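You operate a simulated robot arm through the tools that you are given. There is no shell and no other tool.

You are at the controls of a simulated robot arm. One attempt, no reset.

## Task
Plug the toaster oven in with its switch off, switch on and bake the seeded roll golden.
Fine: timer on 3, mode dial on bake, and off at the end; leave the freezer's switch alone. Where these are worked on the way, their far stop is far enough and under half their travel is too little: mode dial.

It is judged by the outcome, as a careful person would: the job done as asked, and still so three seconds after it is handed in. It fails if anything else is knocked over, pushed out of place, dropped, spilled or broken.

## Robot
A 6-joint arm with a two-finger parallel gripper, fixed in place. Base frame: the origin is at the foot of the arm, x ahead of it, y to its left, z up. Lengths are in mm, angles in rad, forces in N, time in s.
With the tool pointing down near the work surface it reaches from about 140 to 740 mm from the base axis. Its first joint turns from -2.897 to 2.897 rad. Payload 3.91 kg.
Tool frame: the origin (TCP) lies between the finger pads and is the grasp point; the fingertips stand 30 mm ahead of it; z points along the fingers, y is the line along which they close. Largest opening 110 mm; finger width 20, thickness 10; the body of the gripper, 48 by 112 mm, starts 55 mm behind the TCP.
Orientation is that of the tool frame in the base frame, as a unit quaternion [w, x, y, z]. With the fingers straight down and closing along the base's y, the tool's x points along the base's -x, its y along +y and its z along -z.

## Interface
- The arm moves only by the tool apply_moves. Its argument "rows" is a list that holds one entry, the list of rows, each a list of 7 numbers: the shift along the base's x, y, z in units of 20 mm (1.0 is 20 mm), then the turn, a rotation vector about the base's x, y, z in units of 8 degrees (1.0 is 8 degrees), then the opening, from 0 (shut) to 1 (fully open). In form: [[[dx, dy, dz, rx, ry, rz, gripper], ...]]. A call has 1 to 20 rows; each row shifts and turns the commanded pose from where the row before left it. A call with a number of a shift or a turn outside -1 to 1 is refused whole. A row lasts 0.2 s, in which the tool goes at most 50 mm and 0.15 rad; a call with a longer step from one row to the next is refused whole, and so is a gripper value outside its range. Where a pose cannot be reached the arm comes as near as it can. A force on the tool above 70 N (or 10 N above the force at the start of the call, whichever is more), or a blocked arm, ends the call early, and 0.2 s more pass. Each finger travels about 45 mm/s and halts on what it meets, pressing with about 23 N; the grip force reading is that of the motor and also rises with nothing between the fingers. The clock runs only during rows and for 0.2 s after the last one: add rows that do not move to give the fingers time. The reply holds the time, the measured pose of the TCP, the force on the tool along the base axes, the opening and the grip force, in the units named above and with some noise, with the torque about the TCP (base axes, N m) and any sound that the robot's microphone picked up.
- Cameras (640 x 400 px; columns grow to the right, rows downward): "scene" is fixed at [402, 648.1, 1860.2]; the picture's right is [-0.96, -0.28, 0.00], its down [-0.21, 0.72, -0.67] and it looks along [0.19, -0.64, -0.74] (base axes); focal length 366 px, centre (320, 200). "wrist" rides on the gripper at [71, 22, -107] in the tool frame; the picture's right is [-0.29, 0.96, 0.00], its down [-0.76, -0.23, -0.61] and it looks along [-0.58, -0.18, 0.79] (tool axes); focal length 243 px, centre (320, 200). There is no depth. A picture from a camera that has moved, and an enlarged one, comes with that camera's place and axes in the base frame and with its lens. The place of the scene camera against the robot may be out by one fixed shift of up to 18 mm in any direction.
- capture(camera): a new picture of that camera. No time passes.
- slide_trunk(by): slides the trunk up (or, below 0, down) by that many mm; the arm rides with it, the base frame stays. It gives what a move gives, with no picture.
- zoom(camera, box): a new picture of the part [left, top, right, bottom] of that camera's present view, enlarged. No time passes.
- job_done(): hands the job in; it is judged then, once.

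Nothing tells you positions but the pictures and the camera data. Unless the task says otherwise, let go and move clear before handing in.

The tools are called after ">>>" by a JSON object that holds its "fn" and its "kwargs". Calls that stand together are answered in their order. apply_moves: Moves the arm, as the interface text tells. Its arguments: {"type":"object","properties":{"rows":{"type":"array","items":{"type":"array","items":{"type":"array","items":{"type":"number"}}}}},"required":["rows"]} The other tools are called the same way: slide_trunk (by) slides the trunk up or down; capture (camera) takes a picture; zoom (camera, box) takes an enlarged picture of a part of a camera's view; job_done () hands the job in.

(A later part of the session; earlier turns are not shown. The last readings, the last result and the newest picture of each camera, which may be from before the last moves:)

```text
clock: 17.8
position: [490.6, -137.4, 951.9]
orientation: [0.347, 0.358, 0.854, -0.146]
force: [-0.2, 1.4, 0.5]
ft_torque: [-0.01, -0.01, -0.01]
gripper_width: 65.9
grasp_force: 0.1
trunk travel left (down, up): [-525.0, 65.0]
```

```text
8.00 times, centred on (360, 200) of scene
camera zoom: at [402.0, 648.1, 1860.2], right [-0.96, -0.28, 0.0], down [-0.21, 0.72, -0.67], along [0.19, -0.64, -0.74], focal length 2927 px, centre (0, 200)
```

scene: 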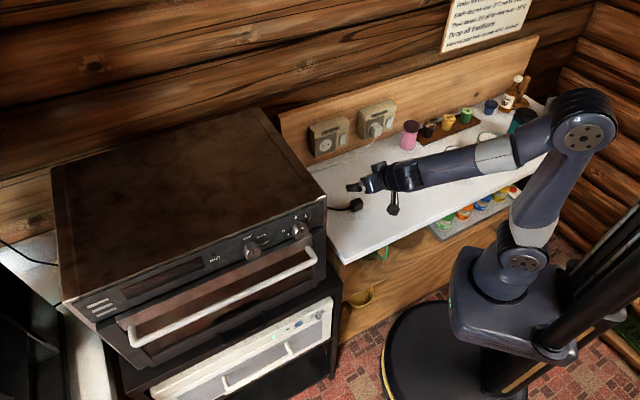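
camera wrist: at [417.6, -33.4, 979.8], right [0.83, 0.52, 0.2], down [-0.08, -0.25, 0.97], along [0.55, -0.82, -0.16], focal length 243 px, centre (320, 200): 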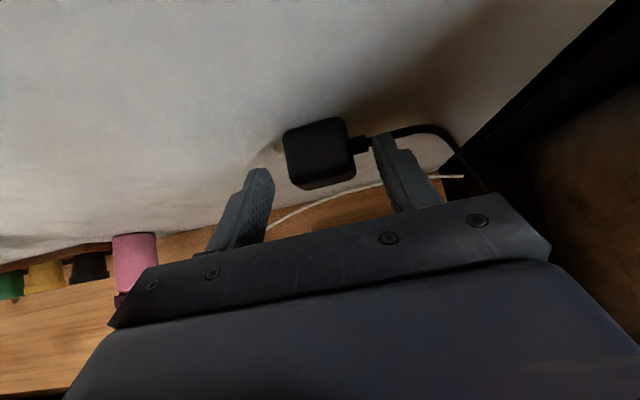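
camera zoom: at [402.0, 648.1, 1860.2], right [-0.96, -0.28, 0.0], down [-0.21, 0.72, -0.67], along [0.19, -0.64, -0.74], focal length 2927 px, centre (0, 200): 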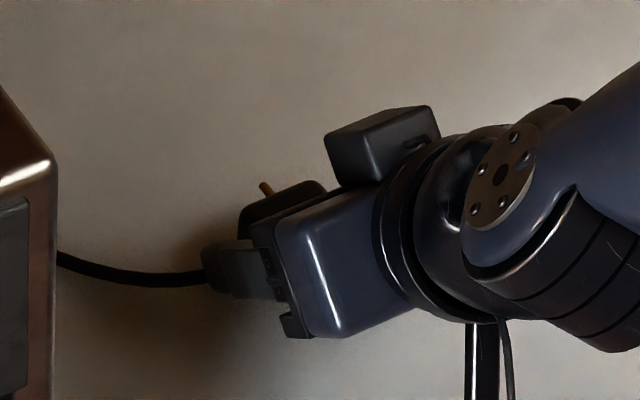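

>>> {"fn": "zoom", "kwargs": {"camera": "wrist", "box": [240, 100, 440, 225]}}

```text
3.20 times, centred on (340, 162) of wrist
camera zoom: at [417.6, -33.4, 979.8], right [0.83, 0.52, 0.2], down [-0.08, -0.25, 0.97], along [0.55, -0.82, -0.16], focal length 776 px, centre (256, 320)
```

zoom: 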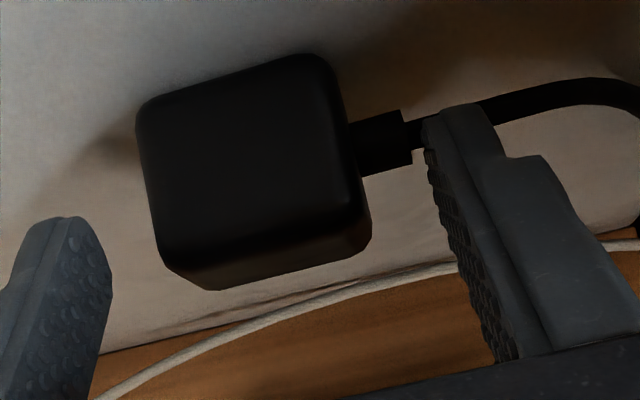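

The fingertips straddle the plug with the +w tip just at the stub's edge. I'll raise about 3 mm for clearance, close, and lift slightly to test the grip.

>>> {"fn": "apply_moves", "kwargs": {"rows": [[[0.028, -0.029, 0.16, 0, 0, 0, 0.6], [0, 0, 0, 0, 0, 0, 0.5], [0, 0, 0, 0, 0, 0, 0.3], [0, 0, 0, 0, 0, 0, 0.2], [0, 0, 0, 0, 0, 0, 0.1], [0, 0, 0, 0, 0, 0, 0.1]]]}}

>>> {"fn": "zoom", "kwargs": {"camera": "wrist", "box": [240, 100, 440, 225]}}

```text
clock: 19.2
position: [490.1, -137.6, 956.1]
orientation: [0.347, 0.359, 0.854, -0.146]
force: [0.7, -0.3, 0.8]
ft_torque: [0.03, 0.0, 0.02]
gripper_width: 39.0
grasp_force: 23.3
trunk travel left (down, up): [-525.0, 65.0]
```

```text
3.20 times, centred on (340, 162) of wrist
camera zoom: at [418.3, -33.5, 983.4], right [0.83, 0.52, 0.2], down [-0.08, -0.25, 0.97], along [0.55, -0.82, -0.16], focal length 776 px, centre (256, 320)
```

zoom: 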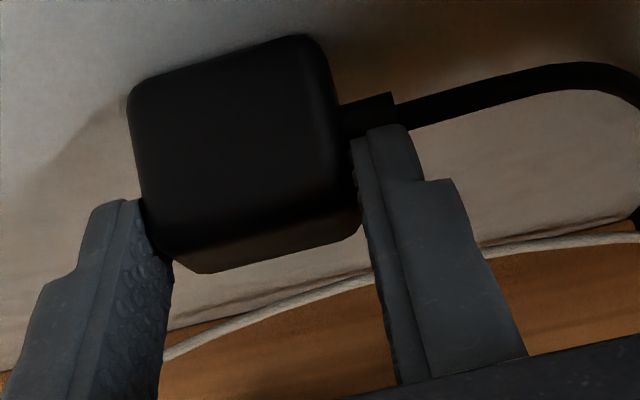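

The grip closed at 39 mm on the plug beside the stub. I'll lift and look.

>>> {"fn": "apply_moves", "kwargs": {"rows": [[[0, 0, 0.25, 0, 0, 0, 0.1], [0, 0, 0.5, 0, 0, 0, 0.1], [0, 0, 0.8, 0, 0, 0, 0.1], [0, 0, 0.8, 0, 0, 0, 0.1], [0, 0, 0, 0, 0, 0, 0.1]]]}}

>>> {"fn": "zoom", "kwargs": {"camera": "wrist", "box": [240, 100, 440, 225]}}

>>> {"fn": "zoom", "kwargs": {"camera": "scene", "box": [320, 165, 400, 215]}}

```text
clock: 20.4
position: [490.7, -137.2, 1003.9]
orientation: [0.347, 0.358, 0.854, -0.146]
force: [-0.4, -0.6, -1.0]
ft_torque: [0.03, 0.01, -0.03]
gripper_width: 39.1
grasp_force: 23.2
trunk travel left (down, up): [-525.0, 65.0]
```

```text
3.20 times, centred on (340, 162) of wrist
camera zoom: at [418.1, -32.5, 1030.8], right [0.83, 0.52, 0.2], down [-0.08, -0.25, 0.97], along [0.55, -0.82, -0.16], focal length 776 px, centre (256, 320)
```

zoom: 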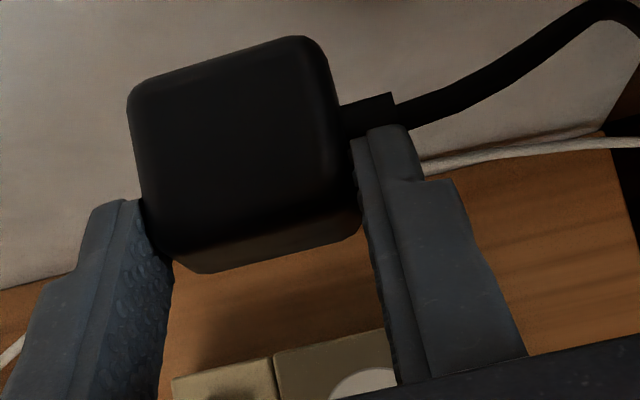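

```text
8.00 times, centred on (360, 190) of scene
camera zoom: at [402.0, 648.1, 1860.2], right [-0.96, -0.28, 0.0], down [-0.21, 0.72, -0.67], along [0.19, -0.64, -0.74], focal length 2927 px, centre (0, 280)
```

zoom: 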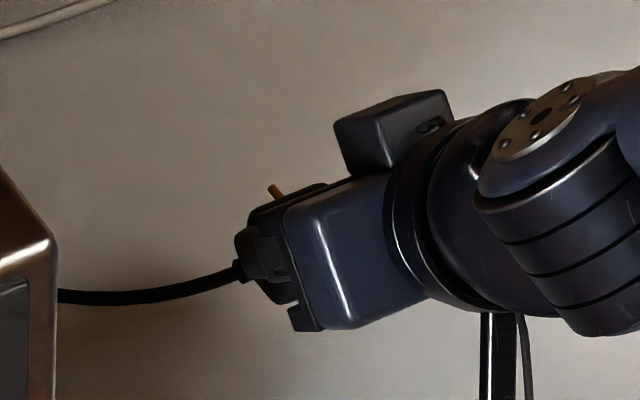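

The plug is held steadily with its pins toward the wall. I'll roll it 90° about the pin axis, cord upward, while moving out in front of the OVEN socket at its height.

>>> {"fn": "apply_moves", "kwargs": {"rows": [[[0.3, -0.4, 0.3, 0.656, -0.67, 0, 0.1], [0.3, -0.4, 0.3, 0.656, -0.67, 0, 0.1], [0.3, -0.4, 0.3, 0.656, -0.67, 0, 0.1], [0.3, -0.4, 0.3, 0.656, -0.67, 0, 0.1], [0.3, -0.4, 0.05, 0.656, -0.67, 0, 0.1], [0.3, -0.4, 0, 0.656, -0.67, 0, 0.1], [0.3, -0.4, 0, 0.656, -0.67, 0, 0.1], [0.3, -0.4, 0, 0.656, -0.67, 0, 0.1], [0.3, -0.4, 0, 0.656, -0.67, 0, 0.1], [0.3, -0.4, 0, 0.656, -0.67, 0, 0.1], [0.3, -0.4, 0, 0.656, -0.67, 0, 0.1], [0.3, -0.4, 0, 0.656, -0.67, 0, 0.1], [0, 0, 0, 0, 0, 0, 0.1]]]}}

>>> {"fn": "capture", "kwargs": {"camera": "wrist"}}

>>> {"fn": "capture", "kwargs": {"camera": "scene"}}

```text
clock: 23.2
position: [511.3, -161.4, 1022.9]
orientation: [0.408, 0.42, 0.81, 0.019]
force: [-0.3, -0.5, -1.2]
ft_torque: [-0.01, 0.03, -0.02]
gripper_width: 39.1
grasp_force: 22.7
out of reach, approached as far as the arm can: row 4, 5, 6, 7, 8, 9, 10, 11, 12
trunk travel left (down, up): [-525.0, 65.0]
```

```text
taken
camera wrist: at [429.8, -65.6, 1056.8], right [0.73, 0.41, 0.55], down [-0.33, -0.49, 0.81], along [0.6, -0.77, -0.22], focal length 243 px, centre (320, 200)
```

wrist: 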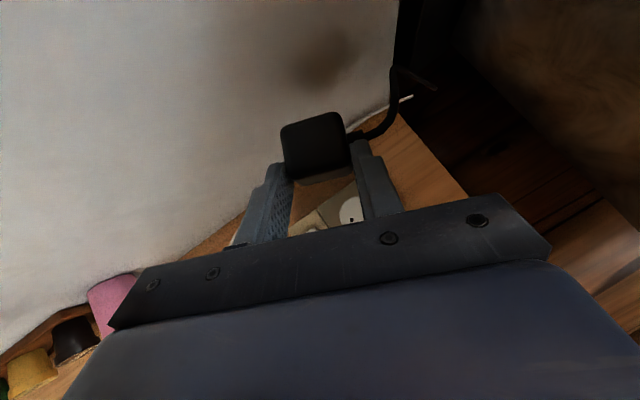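

```text
taken
```

scene: 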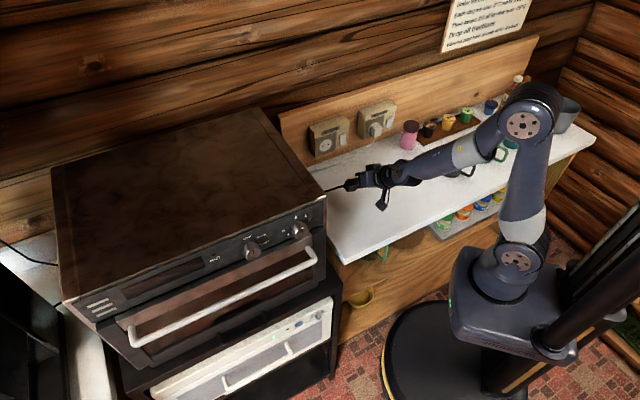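

The direct roll hit a wrist limit, because the tool came nearly in line with the forearm. I'll go around it: first pitch the tool up to horizontal, then yaw and roll to the final pose, all well clear of the wall.

>>> {"fn": "apply_moves", "kwargs": {"rows": [[[0.1, -0.4, 0.3, -0.67, -0.656, 0, 0.1], [0.1, -0.4, 0.3, -0.67, -0.656, 0, 0.1], [0.1, -0.4, 0.2, -0.67, -0.656, 0, 0.1], [0.1, -0.4, 0.2, -0.67, -0.656, 0, 0.1], [0.1, -0.4, 0.2, -0.67, -0.656, 0, 0.1], [0.1, -0.4, 0.2, -0.67, -0.656, 0, 0.1], [0, 0, 0, 0, 0, 0, 0.1]]]}}

>>> {"fn": "capture", "kwargs": {"camera": "wrist"}}

>>> {"fn": "zoom", "kwargs": {"camera": "scene", "box": [300, 80, 540, 230]}}

```text
clock: 24.8
position: [577.7, -130.5, 1164.3]
orientation: [0.706, 0.272, 0.646, -0.097]
force: [0.2, 0.5, -0.9]
ft_torque: [0.01, 0.02, 0.03]
gripper_width: 39.0
grasp_force: 23.3
out of reach, approached as far as the arm can: row 1, 2, 3, 4, 5, 6
trunk travel left (down, up): [-525.0, 65.0]
```

```text
taken
camera wrist: at [506.1, -42.0, 1099.0], right [0.43, 0.73, 0.53], down [-0.75, -0.05, 0.66], along [0.51, -0.68, 0.53], focal length 243 px, centre (320, 200)
```

wrist: 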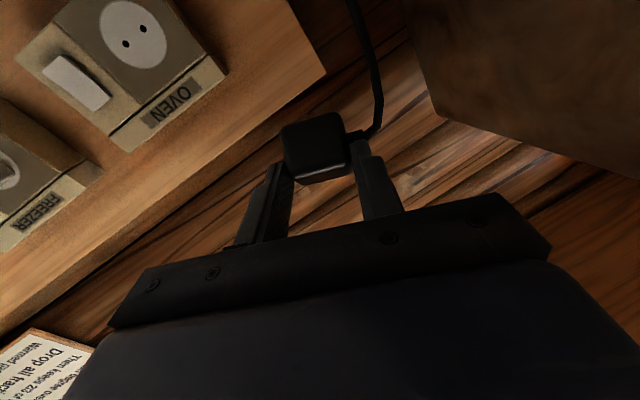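

```text
2.67 times, centred on (420, 155) of scene
camera zoom: at [402.0, 648.1, 1860.2], right [-0.96, -0.28, 0.0], down [-0.21, 0.72, -0.67], along [0.19, -0.64, -0.74], focal length 976 px, centre (53, 320)
```

zoom: 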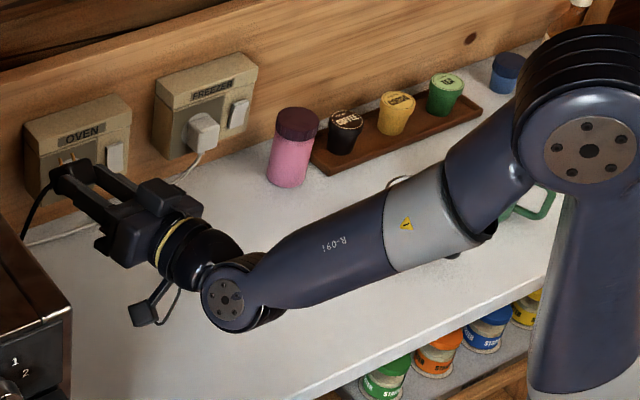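

The tool is now horizontal, though the position drifted outward. I'll test whether I can translate freely here, moving down and toward the socket area.

>>> {"fn": "apply_moves", "kwargs": {"rows": [[[-0.3, -0.5, -0.5, 0, 0, 0, 0.1], [-0.3, -0.5, -0.5, 0, 0, 0, 0.1], [-0.3, -0.5, -0.5, 0, 0, 0, 0.1], [-0.3, -0.5, -0.5, 0, 0, 0, 0.1], [0, 0, 0, 0, 0, 0, 0.1]]]}}

>>> {"fn": "zoom", "kwargs": {"camera": "scene", "box": [300, 80, 540, 230]}}

```text
clock: 26.0
position: [578.0, -129.6, 1164.4]
orientation: [0.705, 0.274, 0.647, -0.096]
force: [0.7, -0.5, -0.3]
ft_torque: [0.05, 0.01, -0.02]
gripper_width: 39.1
grasp_force: 22.9
out of reach, approached as far as the arm can: row 1, 2, 3, 4
trunk travel left (down, up): [-525.0, 65.0]
```

```text
2.67 times, centred on (420, 155) of scene
camera zoom: at [402.0, 648.1, 1860.2], right [-0.96, -0.28, 0.0], down [-0.21, 0.72, -0.67], along [0.19, -0.64, -0.74], focal length 976 px, centre (53, 320)
```

zoom: 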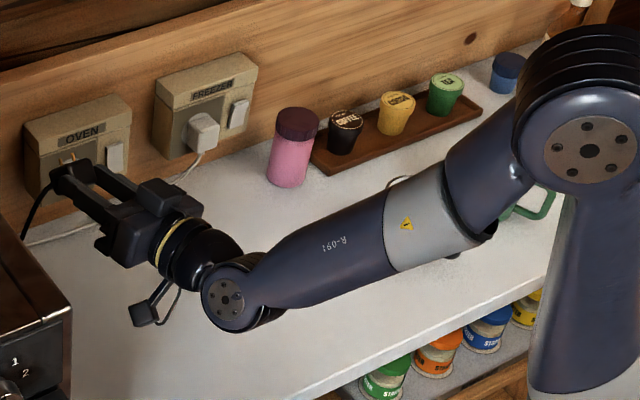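

A wrist joint is at its limit in this flipped configuration. I'll reverse out of it: undo the pitch and roll, then point straight down, turn the tool in line with the arm, and come up in plane from there.

>>> {"fn": "apply_moves", "kwargs": {"rows": [[[-0.6, -0.2, -0.4, 0.67, 0.656, 0, 0.1], [-0.6, -0.2, -0.4, 0.67, 0.656, 0, 0.1], [-0.6, -0.2, -0.4, 0.67, 0.656, 0, 0.1], [-0.6, -0.2, -0.4, 0.67, 0.656, 0, 0.1], [-0.6, -0.2, -0.4, 0.67, 0.656, 0, 0.1], [-0.6, -0.2, -0.4, 0.67, 0.656, 0, 0.1], [-0.4, -0.2, -0.4, -0.656, 0.67, 0, 0.1], [-0.4, -0.2, -0.4, -0.656, 0.67, 0, 0.1], [-0.4, -0.2, -0.4, -0.656, 0.67, 0, 0.1], [0, 0, 0, 0, 0, 0, 0.1]]]}}

>>> {"fn": "capture", "kwargs": {"camera": "scene"}}

>>> {"fn": "capture", "kwargs": {"camera": "wrist"}}

```text
clock: 28.2
position: [484.7, -167.2, 1096.5]
orientation: [0.375, 0.345, 0.844, -0.167]
force: [0.6, -0.6, 0.3]
ft_torque: [0.02, 0.0, 0.01]
gripper_width: 38.9
grasp_force: 23.3
out of reach, approached as far as the arm can: row 6
trunk travel left (down, up): [-525.0, 65.0]
```

```text
taken
```

scene: 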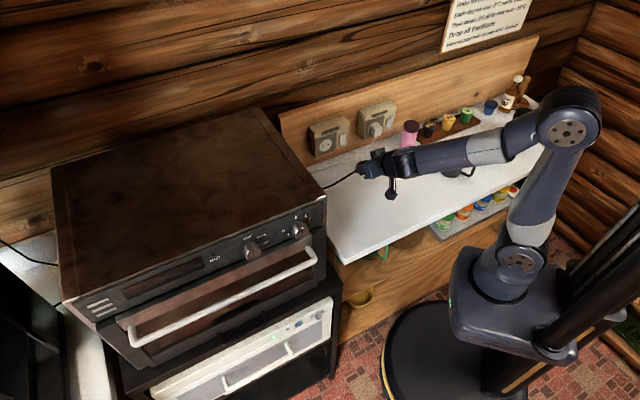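

```text
taken
camera wrist: at [409.6, -61.5, 1113.9], right [0.82, 0.54, 0.19], down [-0.11, -0.18, 0.98], along [0.57, -0.82, -0.09], focal length 243 px, centre (320, 200)
```

wrist: 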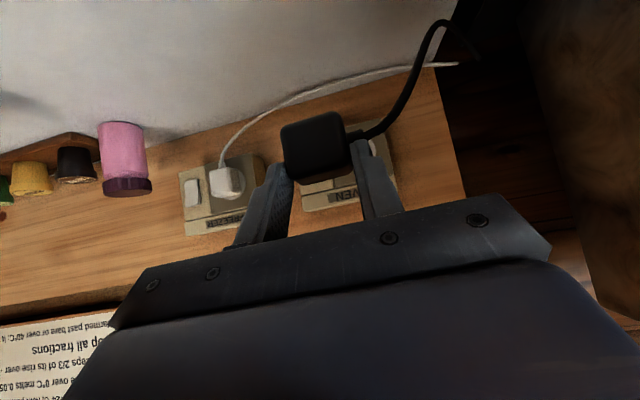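

Back to the earlier tilted pose with the plug still held. Now I'll point straight down and align the tool with the arm's own plane.

>>> {"fn": "apply_moves", "kwargs": {"rows": [[[-0.23, -0.31, 0.15, 0.62, 0.606, 0, 0.1], [-0.23, -0.31, 0.15, 0.62, 0.606, 0, 0.1], [-0.23, -0.31, 0.15, 0.62, 0.606, 0, 0.1], [-0.23, -0.31, 0.15, 0.62, 0.606, 0, 0.1], [-0.23, -0.31, 0.15, 0.62, 0.606, 0, 0.1], [-0.23, -0.31, 0.15, 0.62, 0.606, 0, 0.1], [-0.23, -0.31, 0.15, 0.62, 0.606, 0, 0.1], [0, 0, 0, 0, 0, 0.86, 0.1], [0, 0, 0, 0, 0, 0.86, 0.1], [0, 0, 0, 0, 0, 0.86, 0.1], [0, 0, 0, 0, 0, 0, 0.1]]]}}

>>> {"fn": "capture", "kwargs": {"camera": "scene"}}

```text
clock: 30.6
position: [452.2, -210.9, 1117.5]
orientation: [-0.002, 0.205, 0.979, -0.003]
force: [0.1, -0.1, -1.1]
ft_torque: [0.03, 0.0, 0.01]
gripper_width: 39.1
grasp_force: 23.0
trunk travel left (down, up): [-525.0, 65.0]
```

```text
taken
```

scene: 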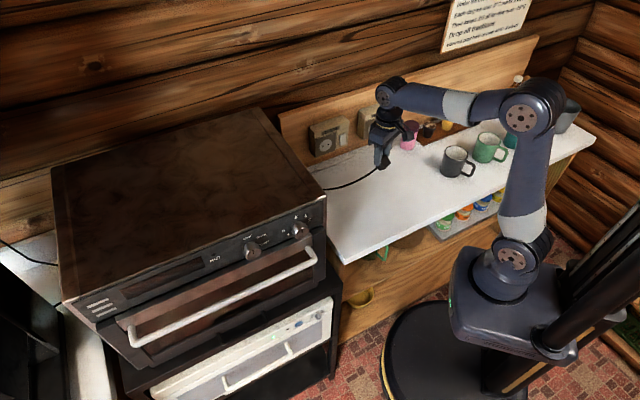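

The tool now points down, in the arm's plane. I'll pitch it up to horizontal in that plane, moving outward above the outlets.

>>> {"fn": "apply_moves", "kwargs": {"rows": [[[0.38, -0.175, 0.14, -0.375, -0.859, 0, 0.1], [0.38, -0.175, 0.14, -0.375, -0.859, 0, 0.1], [0.38, -0.175, 0.14, -0.375, -0.859, 0, 0.1], [0.38, -0.175, 0.14, -0.375, -0.859, 0, 0.1], [0.38, -0.175, 0.14, -0.375, -0.859, 0, 0.1], [0.38, -0.175, 0.14, -0.375, -0.859, 0, 0.1], [0.38, -0.175, 0.14, -0.375, -0.859, 0, 0.1], [0.38, -0.175, 0.14, -0.375, -0.859, 0, 0.1], [0.38, -0.175, 0.14, -0.375, -0.859, 0, 0.1], [0.38, -0.175, 0.14, -0.375, -0.859, 0, 0.1], [0.38, -0.175, 0.14, -0.375, -0.859, 0, 0.1], [0.38, -0.175, 0.14, -0.375, -0.859, 0, 0.1], [0, 0, 0, 0, 0, 0, 0.1]]]}}

>>> {"fn": "capture", "kwargs": {"camera": "scene"}}

>>> {"fn": "capture", "kwargs": {"camera": "wrist"}}

```text
clock: 33.4
position: [534.2, -230.1, 1142.6]
orientation: [0.609, 0.143, 0.774, -0.102]
force: [-0.2, 0.6, -1.2]
ft_torque: [0.04, 0.02, 0.0]
gripper_width: 39.4
grasp_force: 22.8
out of reach, approached as far as the arm can: row 8, 9, 10, 11
trunk travel left (down, up): [-525.0, 65.0]
```

```text
taken
```

scene: 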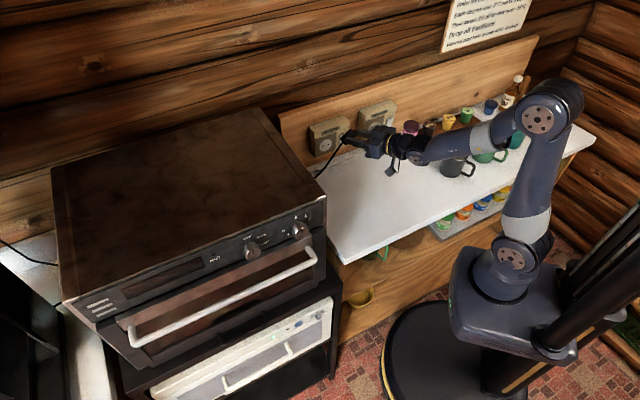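

```text
taken
camera wrist: at [428.1, -168.0, 1100.2], right [0.39, 0.87, 0.3], down [-0.47, -0.09, 0.88], along [0.79, -0.48, 0.37], focal length 243 px, centre (320, 200)
```

wrist: 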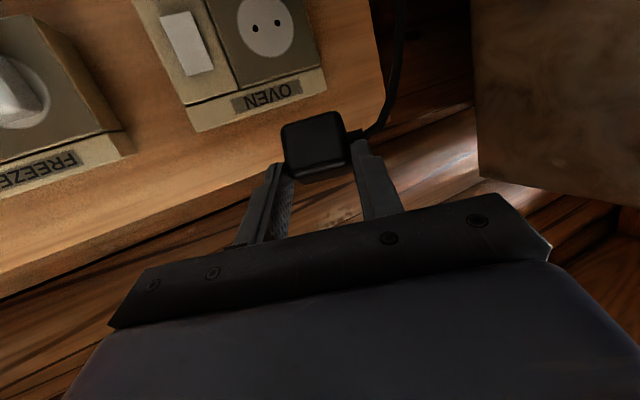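

>>> {"fn": "zoom", "kwargs": {"camera": "scene", "box": [320, 80, 600, 255]}}

>>> {"fn": "apply_moves", "kwargs": {"rows": [[[0, 0, 0, -0.36, -0.93, 0, 0.1], [0, 0, 0, -0.3, -0.7, 0, 0.1], [0, 0, 0, 0, 0, 0, 0.1]]]}}

```text
2.29 times, centred on (460, 168) of scene
camera zoom: at [402.0, 648.1, 1860.2], right [-0.96, -0.28, 0.0], down [-0.21, 0.72, -0.67], along [0.19, -0.64, -0.74], focal length 836 px, centre (0, 274)
```

zoom: 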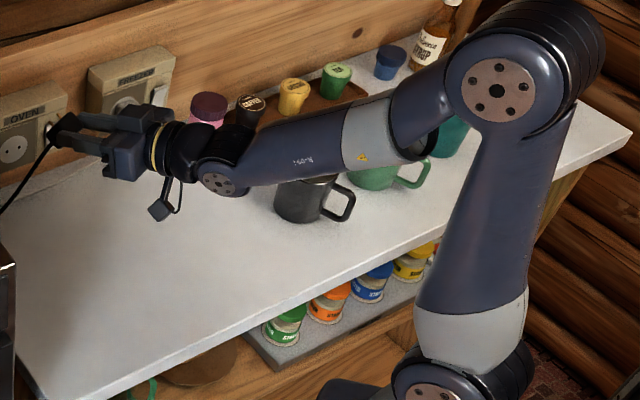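

```text
clock: 34.2
position: [527.9, -240.1, 1145.7]
orientation: [0.698, 0.122, 0.696, -0.117]
force: [0.0, 0.3, -0.7]
ft_torque: [0.0, 0.02, 0.04]
gripper_width: 39.5
grasp_force: 23.1
out of reach, approached as far as the arm can: row 2
trunk travel left (down, up): [-525.0, 65.0]
```

The tool is horizontal now. I'll test rolling it about its own axis in small steps.

>>> {"fn": "apply_moves", "kwargs": {"rows": [[[0, 0, 0, 0.884, -0.312, 0, 0.1], [0, 0, 0, 0.884, -0.312, 0, 0.1], [0, 0, 0, 0.884, -0.312, 0, 0.1], [0, 0, 0, 0.884, -0.312, 0, 0.1], [0, 0, 0, 0, 0, 0, 0.1]]]}}

>>> {"fn": "zoom", "kwargs": {"camera": "scene", "box": [320, 80, 600, 255]}}

```text
clock: 35.4
position: [528.8, -243.3, 1146.0]
orientation: [0.703, 0.3, 0.641, 0.066]
force: [-0.5, -0.2, -0.8]
ft_torque: [0.03, 0.02, 0.03]
gripper_width: 39.1
grasp_force: 23.0
trunk travel left (down, up): [-525.0, 65.0]
```

```text
2.29 times, centred on (460, 168) of scene
camera zoom: at [402.0, 648.1, 1860.2], right [-0.96, -0.28, 0.0], down [-0.21, 0.72, -0.67], along [0.19, -0.64, -0.74], focal length 836 px, centre (0, 274)
```

zoom: 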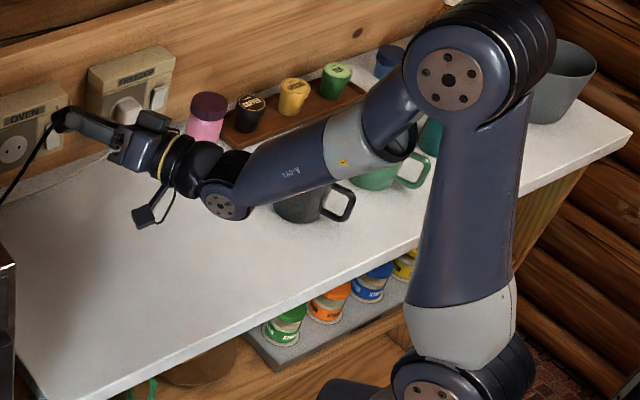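

Rolling works in this configuration. I'll continue the roll by 60° more and yaw so the tool points along +x.

>>> {"fn": "apply_moves", "kwargs": {"rows": [[[0, 0, 0, 0.884, -0.312, 0, 0.1], [0, 0, 0, 0.884, -0.312, 0, 0.1], [0, 0, 0, 0.884, -0.312, 0, 0.1], [0, 0, 0, 0.884, -0.312, 0, 0.1], [0, 0, 0, 0.884, -0.312, 0, 0.1], [0, 0, 0, 0.884, -0.312, 0, 0.1], [0, 0, 0, 0.884, -0.312, 0, 0.1], [0, 0, 0, 0.884, -0.312, 0, 0.1], [0, 0, 0, 0, 0, 0, 0.1]]]}}

>>> {"fn": "zoom", "kwargs": {"camera": "scene", "box": [320, 80, 600, 255]}}

```text
clock: 37.4
position: [530.1, -241.8, 1146.1]
orientation: [0.573, 0.582, 0.406, 0.409]
force: [-0.2, -0.9, 0.8]
ft_torque: [-0.02, 0.04, 0.01]
gripper_width: 39.0
grasp_force: 23.0
trunk travel left (down, up): [-525.0, 65.0]
```

```text
2.29 times, centred on (460, 168) of scene
camera zoom: at [402.0, 648.1, 1860.2], right [-0.96, -0.28, 0.0], down [-0.21, 0.72, -0.67], along [0.19, -0.64, -0.74], focal length 836 px, centre (0, 274)
```

zoom: 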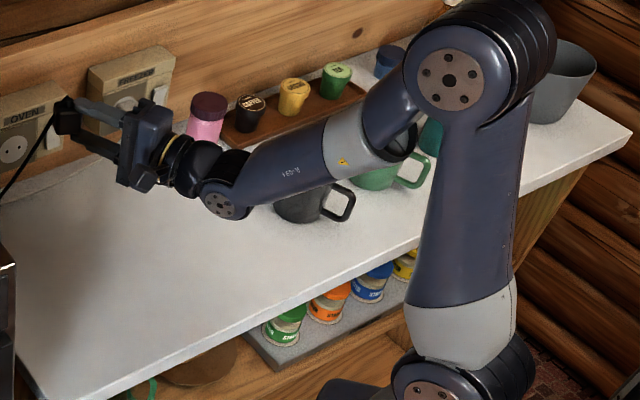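

The roll is complete. Now I'll yaw by about 20° and descend to a pre-insertion point in front of the OVEN socket.

>>> {"fn": "apply_moves", "kwargs": {"rows": [[[0, 0, 0, 0, 0, 0.825, 0.1], [0, 0, 0, 0, 0, 0.825, 0.1], [0, 0, 0, 0, 0, 0.825, 0.1], [0.33, -0.18, -0.9, 0, 0, 0, 0.1], [0.33, -0.18, -0.9, 0, 0, 0, 0.1], [0.33, -0.18, -0.9, 0, 0, 0, 0.1], [0.33, -0.18, -0.9, 0, 0, 0, 0.1], [0.33, -0.18, -0.9, 0, 0, 0, 0.1], [0.33, -0.18, -0.9, 0, 0, 0, 0.1], [0, 0, 0, 0, 0, 0, 0.1]]]}}

>>> {"fn": "capture", "kwargs": {"camera": "wrist"}}

>>> {"fn": "zoom", "kwargs": {"camera": "scene", "box": [300, 110, 380, 160]}}

```text
clock: 39.6
position: [567.2, -261.7, 1037.9]
orientation: [0.495, 0.503, 0.5, 0.501]
force: [0.4, -0.4, -1.5]
ft_torque: [0.02, 0.03, 0.01]
gripper_width: 39.3
grasp_force: 22.9
trunk travel left (down, up): [-525.0, 65.0]
```

```text
taken
camera wrist: at [460.8, -192.7, 1060.1], right [0.01, -0.3, 0.95], down [-0.61, -0.76, -0.23], along [0.79, -0.58, -0.19], focal length 243 px, centre (320, 200)
```

wrist: 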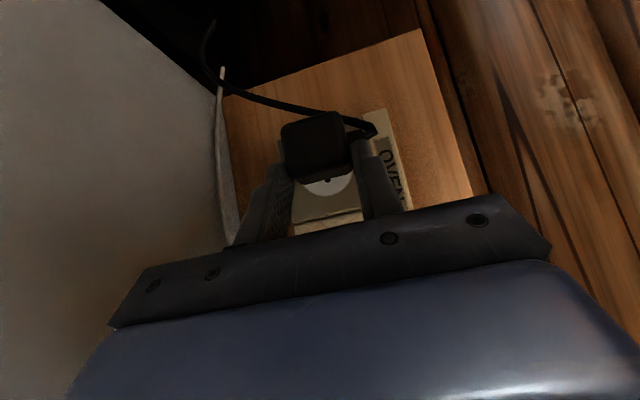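

```text
8.00 times, centred on (340, 135) of scene
camera zoom: at [402.0, 648.1, 1860.2], right [-0.96, -0.28, 0.0], down [-0.21, 0.72, -0.67], along [0.19, -0.64, -0.74], focal length 2927 px, centre (160, 720)
```

zoom: 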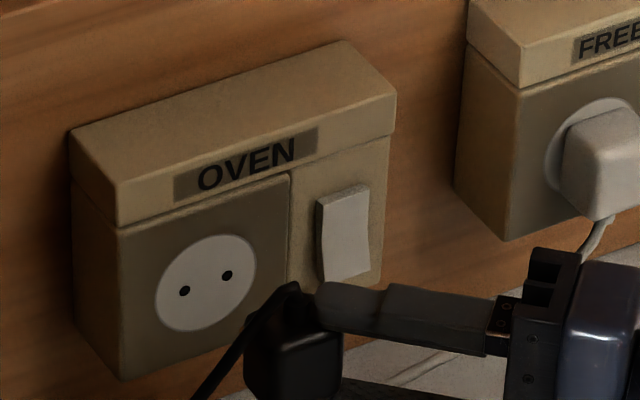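

The plug is in front of the socket with its cord up. I'll zoom in for alignment of pins against holes.

>>> {"fn": "zoom", "kwargs": {"camera": "scene", "box": [316, 130, 348, 160]}}

>>> {"fn": "zoom", "kwargs": {"camera": "scene", "box": [310, 120, 390, 190]}}

>>> {"fn": "zoom", "kwargs": {"camera": "wrist", "box": [240, 90, 440, 215]}}

```text
13.33 times, centred on (332, 145) of scene
camera zoom: at [402.0, 648.1, 1860.2], right [-0.96, -0.28, 0.0], down [-0.21, 0.72, -0.67], along [0.19, -0.64, -0.74], focal length 4878 px, centre (160, 933)
```

zoom: 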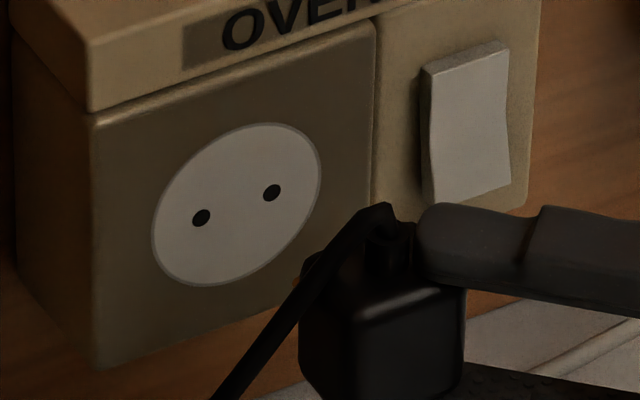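

```text
5.71 times, centred on (350, 155) of scene
camera zoom: at [402.0, 648.1, 1860.2], right [-0.96, -0.28, 0.0], down [-0.21, 0.72, -0.67], along [0.19, -0.64, -0.74], focal length 2090 px, centre (149, 457)
```

zoom: 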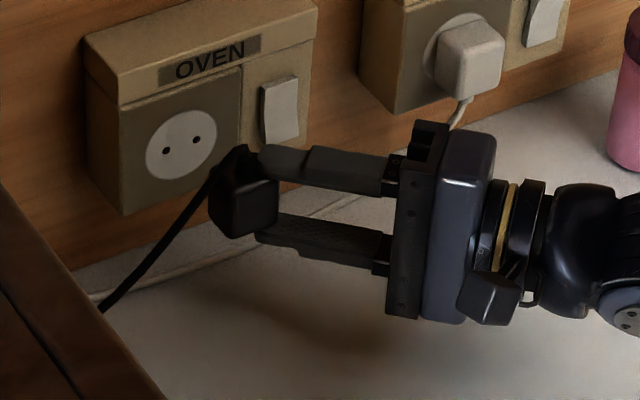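

```text
3.20 times, centred on (340, 152) of wrist
camera zoom: at [460.8, -192.7, 1060.1], right [0.01, -0.3, 0.95], down [-0.61, -0.76, -0.23], along [0.79, -0.58, -0.19], focal length 776 px, centre (256, 352)
```

zoom: 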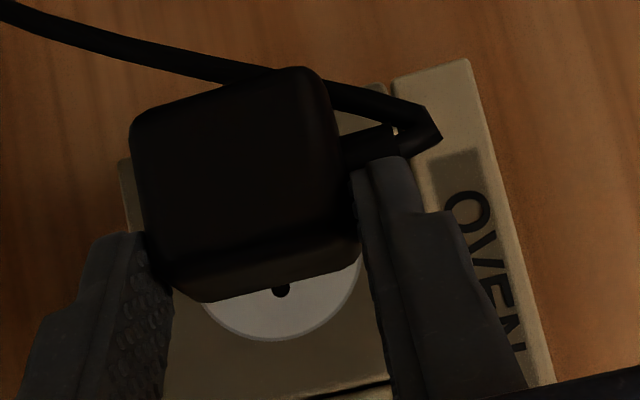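

The hole in view agrees with my socket estimate (centre u≈256, z≈1029). I'll correct height and lateral offset, then move until the pins are just short of the face.

>>> {"fn": "apply_moves", "kwargs": {"rows": [[[0.046, 0.045, -0.45, 0, 0, 0, 0.1], [0.245, -0.25, 0, 0, 0, 0, 0.1], [0.245, -0.25, 0, 0, 0, 0, 0.1], [0.245, -0.25, 0, 0, 0, 0, 0.1], [0.245, -0.25, 0, 0, 0, 0, 0.1], [0, 0, 0, 0, 0, 0, 0.1]]]}}

>>> {"fn": "zoom", "kwargs": {"camera": "scene", "box": [310, 130, 350, 155]}}

>>> {"fn": "zoom", "kwargs": {"camera": "wrist", "box": [240, 90, 440, 215]}}

```text
clock: 41.0
position: [590.2, -281.8, 1028.5]
orientation: [0.495, 0.504, 0.5, 0.5]
force: [0.0, -0.4, -0.6]
ft_torque: [-0.01, 0.03, 0.02]
gripper_width: 39.2
grasp_force: 22.8
trunk travel left (down, up): [-525.0, 65.0]
```

```text
16.00 times, centred on (330, 142) of scene
camera zoom: at [402.0, 648.1, 1860.2], right [-0.96, -0.28, 0.0], down [-0.21, 0.72, -0.67], along [0.19, -0.64, -0.74], focal length 5853 px, centre (160, 1120)
```

zoom: 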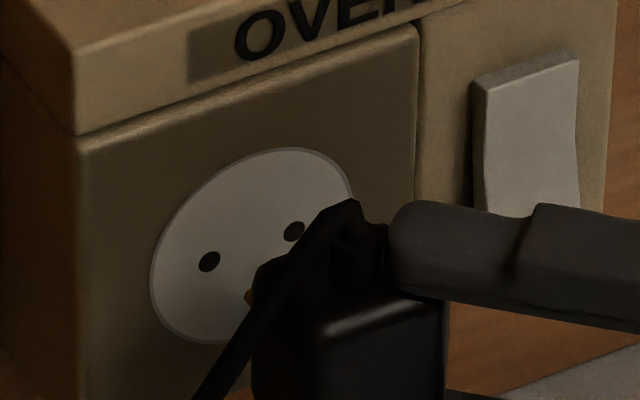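

```text
3.20 times, centred on (340, 152) of wrist
camera zoom: at [482.2, -211.4, 1051.9], right [0.01, -0.3, 0.95], down [-0.61, -0.76, -0.23], along [0.79, -0.58, -0.19], focal length 776 px, centre (256, 352)
```

zoom: 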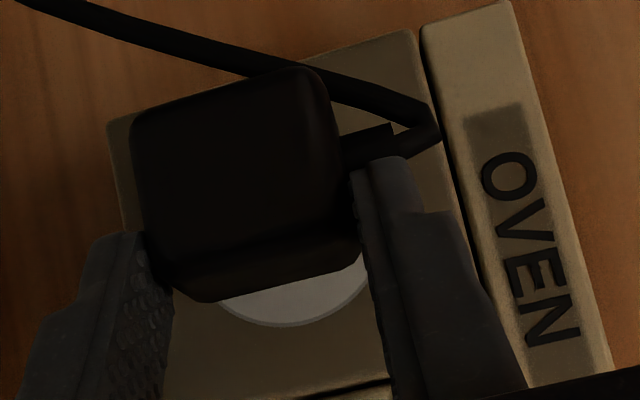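

One pin tip is visible just left of the plug body, about 14 mm from its hole and nearly in line. I'll nudge about 1 mm sideways and advance 9 mm, then re-check.

>>> {"fn": "apply_moves", "kwargs": {"rows": [[[0.043, 0.042, 0, 0, 0, 0, 0.1], [0.105, -0.107, 0, 0, 0, 0, 0.1], [0.105, -0.107, 0, 0, 0, 0, 0.1], [0.105, -0.107, 0, 0, 0, 0, 0.1], [0, 0, 0, 0, 0, 0, 0.1]]]}}

>>> {"fn": "zoom", "kwargs": {"camera": "scene", "box": [310, 130, 350, 155]}}

```text
clock: 42.2
position: [596.4, -288.1, 1028.7]
orientation: [0.495, 0.505, 0.5, 0.5]
force: [0.1, 0.1, -0.6]
ft_torque: [0.01, 0.03, 0.02]
gripper_width: 38.9
grasp_force: 22.9
trunk travel left (down, up): [-525.0, 65.0]
```

```text
16.00 times, centred on (330, 142) of scene
camera zoom: at [402.0, 648.1, 1860.2], right [-0.96, -0.28, 0.0], down [-0.21, 0.72, -0.67], along [0.19, -0.64, -0.74], focal length 5853 px, centre (160, 1120)
```

zoom: 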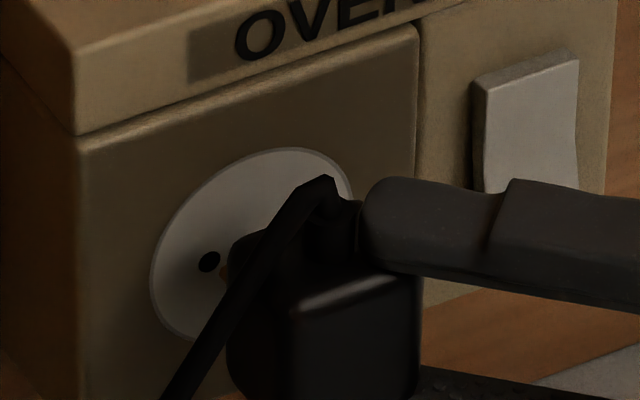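

The pin tip is now right at its hole, aligned to about a millimetre. I'll push in slowly.

>>> {"fn": "apply_moves", "kwargs": {"rows": [[[0.07, -0.0715, -0.01, 0, 0, 0, 0.1], [0.07, -0.0715, 0, 0, 0, 0, 0.1], [0.07, -0.0715, 0, 0, 0, 0, 0.1], [0.07, -0.0715, 0, 0, 0, 0, 0.1]]]}}

>>> {"fn": "zoom", "kwargs": {"camera": "scene", "box": [310, 130, 350, 155]}}

```text
clock: 43.2
position: [602.2, -293.2, 1029.1]
orientation: [0.496, 0.504, 0.5, 0.5]
force: [-0.4, 0.0, -0.1]
ft_torque: [0.0, 0.02, -0.01]
gripper_width: 39.3
grasp_force: 23.3
trunk travel left (down, up): [-525.0, 65.0]
```

```text
16.00 times, centred on (330, 142) of scene
camera zoom: at [402.0, 648.1, 1860.2], right [-0.96, -0.28, 0.0], down [-0.21, 0.72, -0.67], along [0.19, -0.64, -0.74], focal length 5853 px, centre (160, 1120)
```

zoom: 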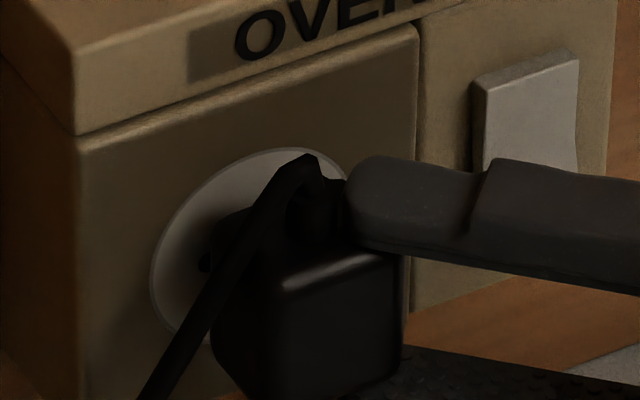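

No resistance yet. I'll continue inward.

>>> {"fn": "apply_moves", "kwargs": {"rows": [[[0.07, -0.0715, 0, 0, 0, 0, 0.1], [0.07, -0.0715, 0, 0, 0, 0, 0.1], [0.07, -0.0715, 0, 0, 0, 0, 0.1]]]}}

>>> {"fn": "zoom", "kwargs": {"camera": "scene", "box": [310, 130, 350, 155]}}

>>> {"fn": "zoom", "kwargs": {"camera": "wrist", "box": [240, 90, 440, 215]}}

```text
clock: 44.0
position: [605.2, -296.7, 1029.5]
orientation: [0.494, 0.504, 0.501, 0.501]
force: [-7.2, 4.6, -1.3]
ft_torque: [-0.1, -0.04, 0.33]
gripper_width: 39.3
grasp_force: 23.4
trunk travel left (down, up): [-525.0, 65.0]
```

```text
16.00 times, centred on (330, 142) of scene
camera zoom: at [402.0, 648.1, 1860.2], right [-0.96, -0.28, 0.0], down [-0.21, 0.72, -0.67], along [0.19, -0.64, -0.74], focal length 5853 px, centre (160, 1120)
```

zoom: 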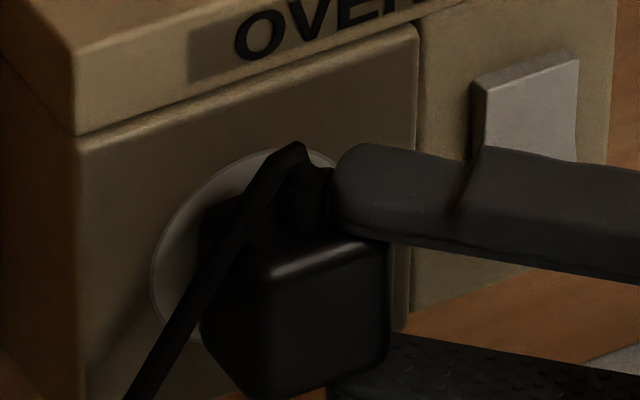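

```text
3.20 times, centred on (340, 152) of wrist
camera zoom: at [498.0, -226.5, 1051.9], right [0.01, -0.3, 0.95], down [-0.61, -0.76, -0.23], along [0.79, -0.58, -0.19], focal length 776 px, centre (256, 352)
```

zoom: 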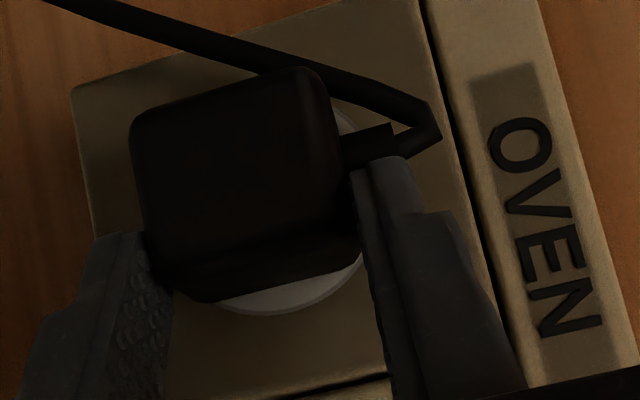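

Light resistance of about 8 N, with the pins past the face plane. I'll keep pressing in small steps.

>>> {"fn": "apply_moves", "kwargs": {"rows": [[[0.07, -0.0715, 0, 0, 0, 0, 0.1], [0.07, -0.0715, 0, 0, 0, 0, 0.1]]]}}

>>> {"fn": "zoom", "kwargs": {"camera": "scene", "box": [310, 130, 350, 155]}}

```text
clock: 44.6
position: [607.7, -298.0, 1028.8]
orientation: [0.495, 0.503, 0.502, 0.5]
force: [-21.3, 15.3, -6.4]
ft_torque: [-0.1, 0.15, 0.38]
gripper_width: 39.8
grasp_force: 22.8
trunk travel left (down, up): [-525.0, 65.0]
```

```text
16.00 times, centred on (330, 142) of scene
camera zoom: at [402.0, 648.1, 1860.2], right [-0.96, -0.28, 0.0], down [-0.21, 0.72, -0.67], along [0.19, -0.64, -0.74], focal length 5853 px, centre (160, 1120)
```

zoom: 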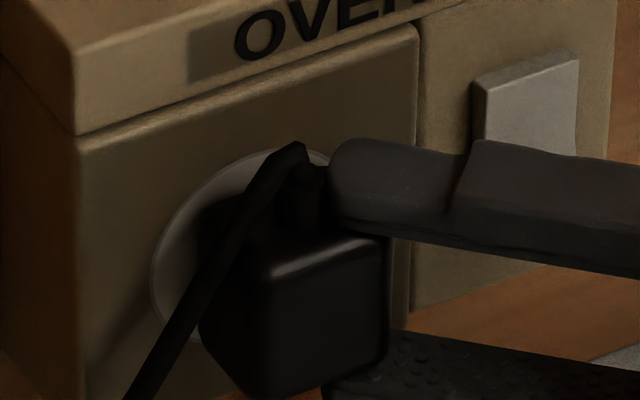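

The plug has stopped moving, with its face apparently at the plate. Before letting go I'll check the pins are engaged by nudging sideways and reading the reaction force.

>>> {"fn": "apply_moves", "kwargs": {"rows": [[[-0.07, 0.0715, 0, 0, 0, 0, 0.1], [-0.07, -0.07, 0, 0, 0, 0, 0.1], [0, 0, 0, 0, 0, 0, 0.1]]]}}

>>> {"fn": "apply_moves", "kwargs": {"rows": [[[0.07, 0.07, 0.12, 0, 0, 0, 0.1], [0, 0, 0, 0, 0, 0, 0.1]]]}}

>>> {"fn": "zoom", "kwargs": {"camera": "scene", "box": [310, 130, 350, 155]}}

```text
clock: 45.4
position: [606.8, -298.5, 1030.3]
orientation: [0.497, 0.502, 0.501, 0.501]
force: [-4.3, 8.8, -1.8]
ft_torque: [-0.04, 0.01, 0.34]
gripper_width: 39.3
grasp_force: 22.1
trunk travel left (down, up): [-525.0, 65.0]
```

```text
clock: 46.0
position: [605.5, -298.7, 1032.0]
orientation: [0.495, 0.504, 0.5, 0.5]
force: [-7.2, 4.2, -3.6]
ft_torque: [-0.13, 0.03, 0.21]
gripper_width: 39.3
grasp_force: 22.7
trunk travel left (down, up): [-525.0, 65.0]
```

```text
16.00 times, centred on (330, 142) of scene
camera zoom: at [402.0, 648.1, 1860.2], right [-0.96, -0.28, 0.0], down [-0.21, 0.72, -0.67], along [0.19, -0.64, -0.74], focal length 5853 px, centre (160, 1120)
```

zoom: 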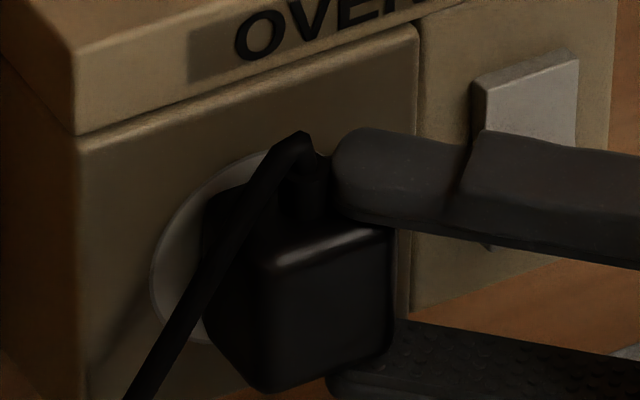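

The plug followed a small upward nudge with little resistance, so I'm not sure it's fully engaged. I'll bring it back to the socket's height, correct about 2 mm toward the oven, and push again.

>>> {"fn": "apply_moves", "kwargs": {"rows": [[[-0.07, 0.0715, -0.07, 0, 0, 0, 0.1], [0.07, 0.07, -0.06, 0, 0, 0, 0.1], [0, 0, 0, 0, 0, 0, 0.1]]]}}

>>> {"fn": "apply_moves", "kwargs": {"rows": [[[0.07, -0.0715, 0, 0, 0, 0, 0.1], [0.07, -0.0715, 0, 0, 0, 0, 0.1], [0.07, -0.0715, 0, 0, 0, 0, 0.1]]]}}

>>> {"fn": "zoom", "kwargs": {"camera": "scene", "box": [310, 130, 350, 155]}}

>>> {"fn": "capture", "kwargs": {"camera": "wrist"}}

```text
clock: 46.8
position: [608.6, -295.6, 1029.4]
orientation: [0.495, 0.504, 0.5, 0.5]
force: [-0.4, -1.3, -1.3]
ft_torque: [0.02, 0.01, 0.02]
gripper_width: 39.0
grasp_force: 23.0
trunk travel left (down, up): [-525.0, 65.0]
```

```text
clock: 47.6
position: [609.6, -296.9, 1029.6]
orientation: [0.495, 0.503, 0.501, 0.501]
force: [-20.2, 16.4, 3.7]
ft_torque: [-0.06, -0.17, 0.46]
gripper_width: 39.7
grasp_force: 23.7
trunk travel left (down, up): [-525.0, 65.0]
heard: snap
```

```text
16.00 times, centred on (330, 142) of scene
camera zoom: at [402.0, 648.1, 1860.2], right [-0.96, -0.28, 0.0], down [-0.21, 0.72, -0.67], along [0.19, -0.64, -0.74], focal length 5853 px, centre (160, 1120)
```

zoom: 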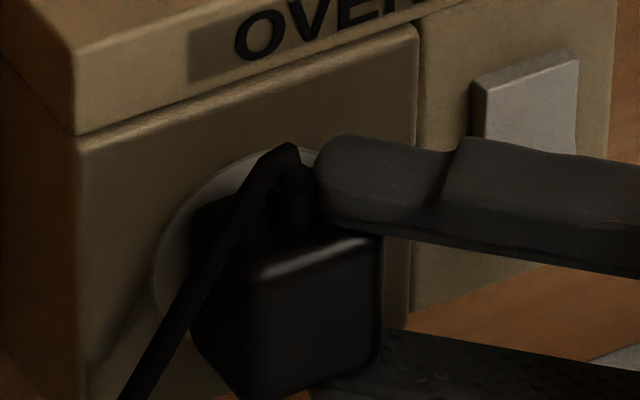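

```text
taken
camera wrist: at [502.1, -227.0, 1052.6], right [0.01, -0.3, 0.95], down [-0.61, -0.76, -0.23], along [0.8, -0.58, -0.19], focal length 243 px, centre (320, 200)
```

wrist: 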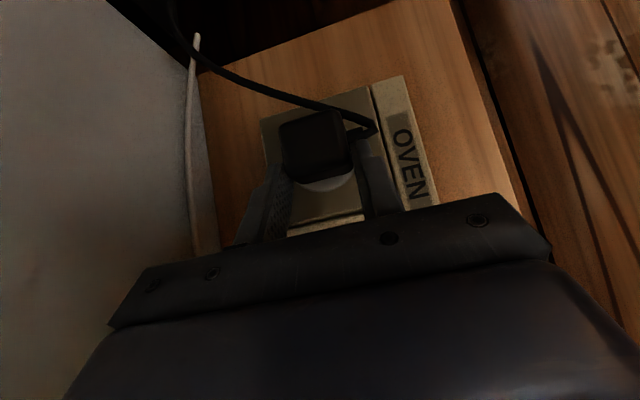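

A snap — the plug is seated. Now I'll open the fingers and withdraw along the tool's axis.

>>> {"fn": "apply_moves", "kwargs": {"rows": [[[0, 0, 0, 0, 0, 0, 0.45], [0, 0, 0, 0, 0, 0, 0.6], [0, 0, 0, 0, 0, 0, 0.6], [-0.5, 0, 0, 0, 0, 0, 0.6], [-0.8, 0, 0, 0, 0, 0, 0.6], [-0.8, 0.2, 0, 0, 0, 0, 0.6], [-0.8, 0.3, 0, 0, 0, 0, 0.6], [0, 0, 0, 0, 0, 0, 0.6]]]}}

>>> {"fn": "capture", "kwargs": {"camera": "wrist"}}

>>> {"fn": "zoom", "kwargs": {"camera": "scene", "box": [300, 110, 380, 160]}}

```text
clock: 49.4
position: [553.6, -289.2, 1030.0]
orientation: [0.496, 0.503, 0.501, 0.501]
force: [-0.6, 0.1, 0.0]
ft_torque: [0.01, 0.0, 0.0]
gripper_width: 66.0
grasp_force: 0.1
trunk travel left (down, up): [-525.0, 65.0]
```

```text
taken
camera wrist: at [446.7, -218.7, 1051.4], right [0.01, -0.3, 0.95], down [-0.61, -0.76, -0.23], along [0.79, -0.58, -0.19], focal length 243 px, centre (320, 200)
```

wrist: 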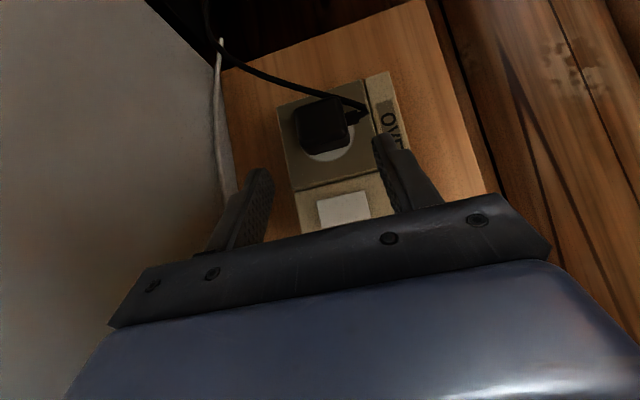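

```text
8.00 times, centred on (340, 135) of scene
camera zoom: at [402.0, 648.1, 1860.2], right [-0.96, -0.28, 0.0], down [-0.21, 0.72, -0.67], along [0.19, -0.64, -0.74], focal length 2927 px, centre (160, 720)
```

zoom: 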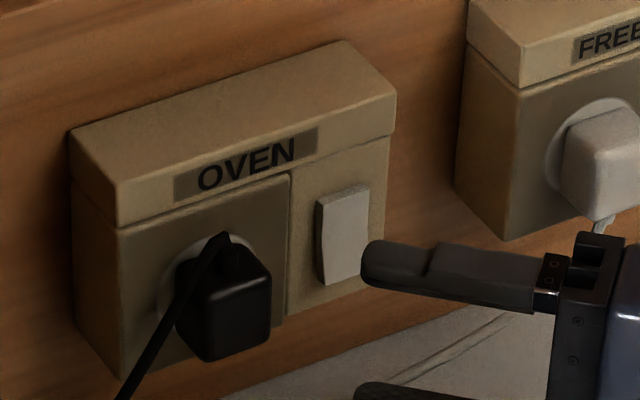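

The plug is in with the cord up, and the rocker is still off. Next I'll close the fingers and turn to face the wall, in front of the lower half of the OVEN rocker.

>>> {"fn": "apply_moves", "kwargs": {"rows": [[[0, 0, 0, 0, 0, 0, 0.3], [0, -0.08, -0.1, 0, 0, -0.95, 0], [0, -0.08, -0.1, 0, 0, -0.95, 0], [0, -0.08, -0.1, 0, 0, -0.95, 0], [0, -0.08, -0.1, 0, 0, -0.95, 0], [0, -0.08, -0.1, 0, 0, -0.95, 0], [0, -0.08, -0.1, 0, 0, -0.95, 0], [0, 0, 0, 0, 0, 0, 0]]]}}

>>> {"fn": "capture", "kwargs": {"camera": "wrist"}}

>>> {"fn": "zoom", "kwargs": {"camera": "scene", "box": [300, 110, 380, 160]}}

```text
clock: 51.2
position: [534.6, -324.8, 1022.4]
orientation: [0.592, 0.601, 0.38, 0.381]
force: [-1.0, 0.0, -0.1]
ft_torque: [0.0, -0.01, -0.02]
gripper_width: 0.1
grasp_force: 22.9
out of reach, approached as far as the arm can: row 4, 5, 6, 7
trunk travel left (down, up): [-525.0, 65.0]
```

```text
taken
camera wrist: at [468.3, -216.3, 1045.9], right [-0.12, -0.28, 0.95], down [-0.87, -0.43, -0.23], along [0.47, -0.86, -0.19], focal length 243 px, centre (320, 200)
```

wrist: 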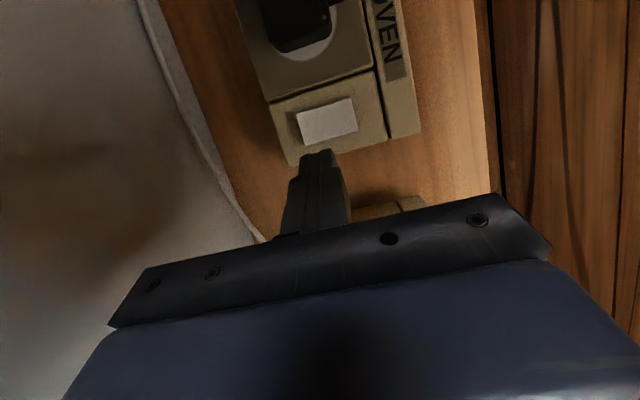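

```text
8.00 times, centred on (340, 135) of scene
camera zoom: at [402.0, 648.1, 1860.2], right [-0.96, -0.28, 0.0], down [-0.21, 0.72, -0.67], along [0.19, -0.64, -0.74], focal length 2927 px, centre (160, 720)
```

zoom: 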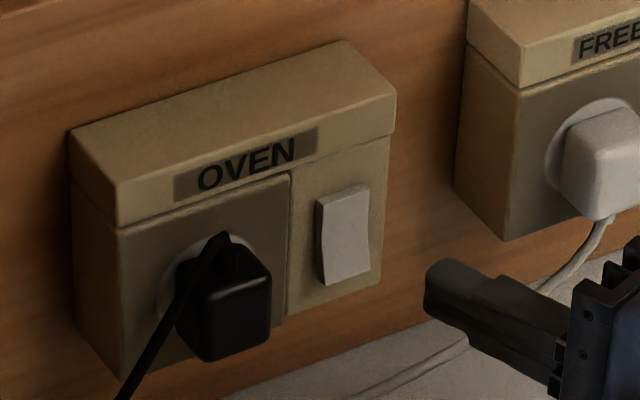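

The wrist limits the turn to about 25°, which is still fine for pressing with the fingertips' leading edge. I'll ease off the limit and line up with the rocker's lower half.

>>> {"fn": "apply_moves", "kwargs": {"rows": [[[0, 0.2, 0, 0, 0, 0.3, 0], [0.4, 0.2, -0.1, 0, 0, 0.3, 0], [0.6, 0.3, -0.1, 0, 0, 0, 0], [0, 0, 0, 0, 0, 0, 0]]]}}

>>> {"fn": "capture", "kwargs": {"camera": "wrist"}}

>>> {"fn": "zoom", "kwargs": {"camera": "scene", "box": [300, 110, 380, 160]}}

```text
clock: 52.2
position: [556.5, -312.9, 1017.4]
orientation: [0.575, 0.584, 0.405, 0.405]
force: [0.3, -0.2, 0.4]
ft_torque: [0.04, -0.04, 0.01]
gripper_width: 0.2
grasp_force: 23.2
trunk travel left (down, up): [-525.0, 65.0]
```

```text
taken
camera wrist: at [480.1, -210.6, 1039.9], right [-0.09, -0.28, 0.95], down [-0.83, -0.5, -0.23], along [0.54, -0.82, -0.19], focal length 243 px, centre (320, 200)
```

wrist: 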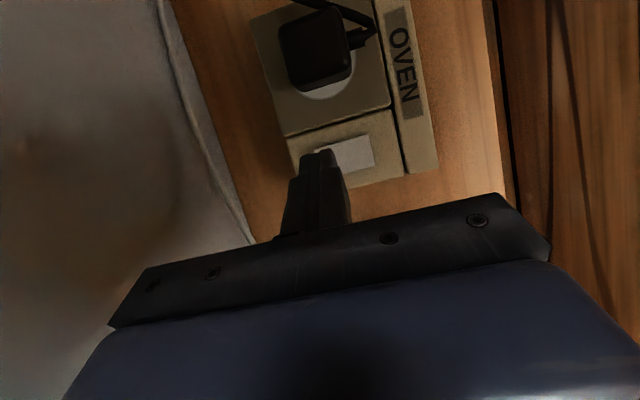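

```text
8.00 times, centred on (340, 135) of scene
camera zoom: at [402.0, 648.1, 1860.2], right [-0.96, -0.28, 0.0], down [-0.21, 0.72, -0.67], along [0.19, -0.64, -0.74], focal length 2927 px, centre (160, 720)
```

zoom: 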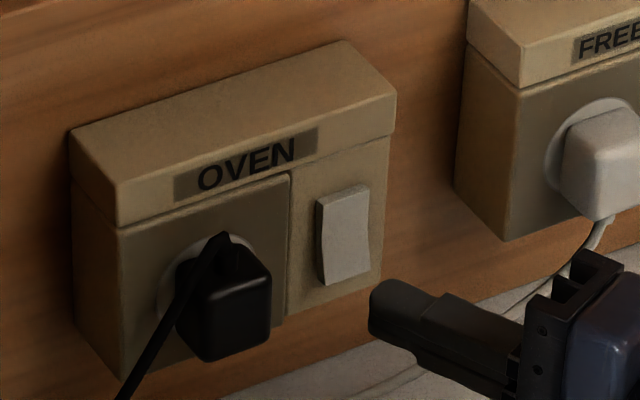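

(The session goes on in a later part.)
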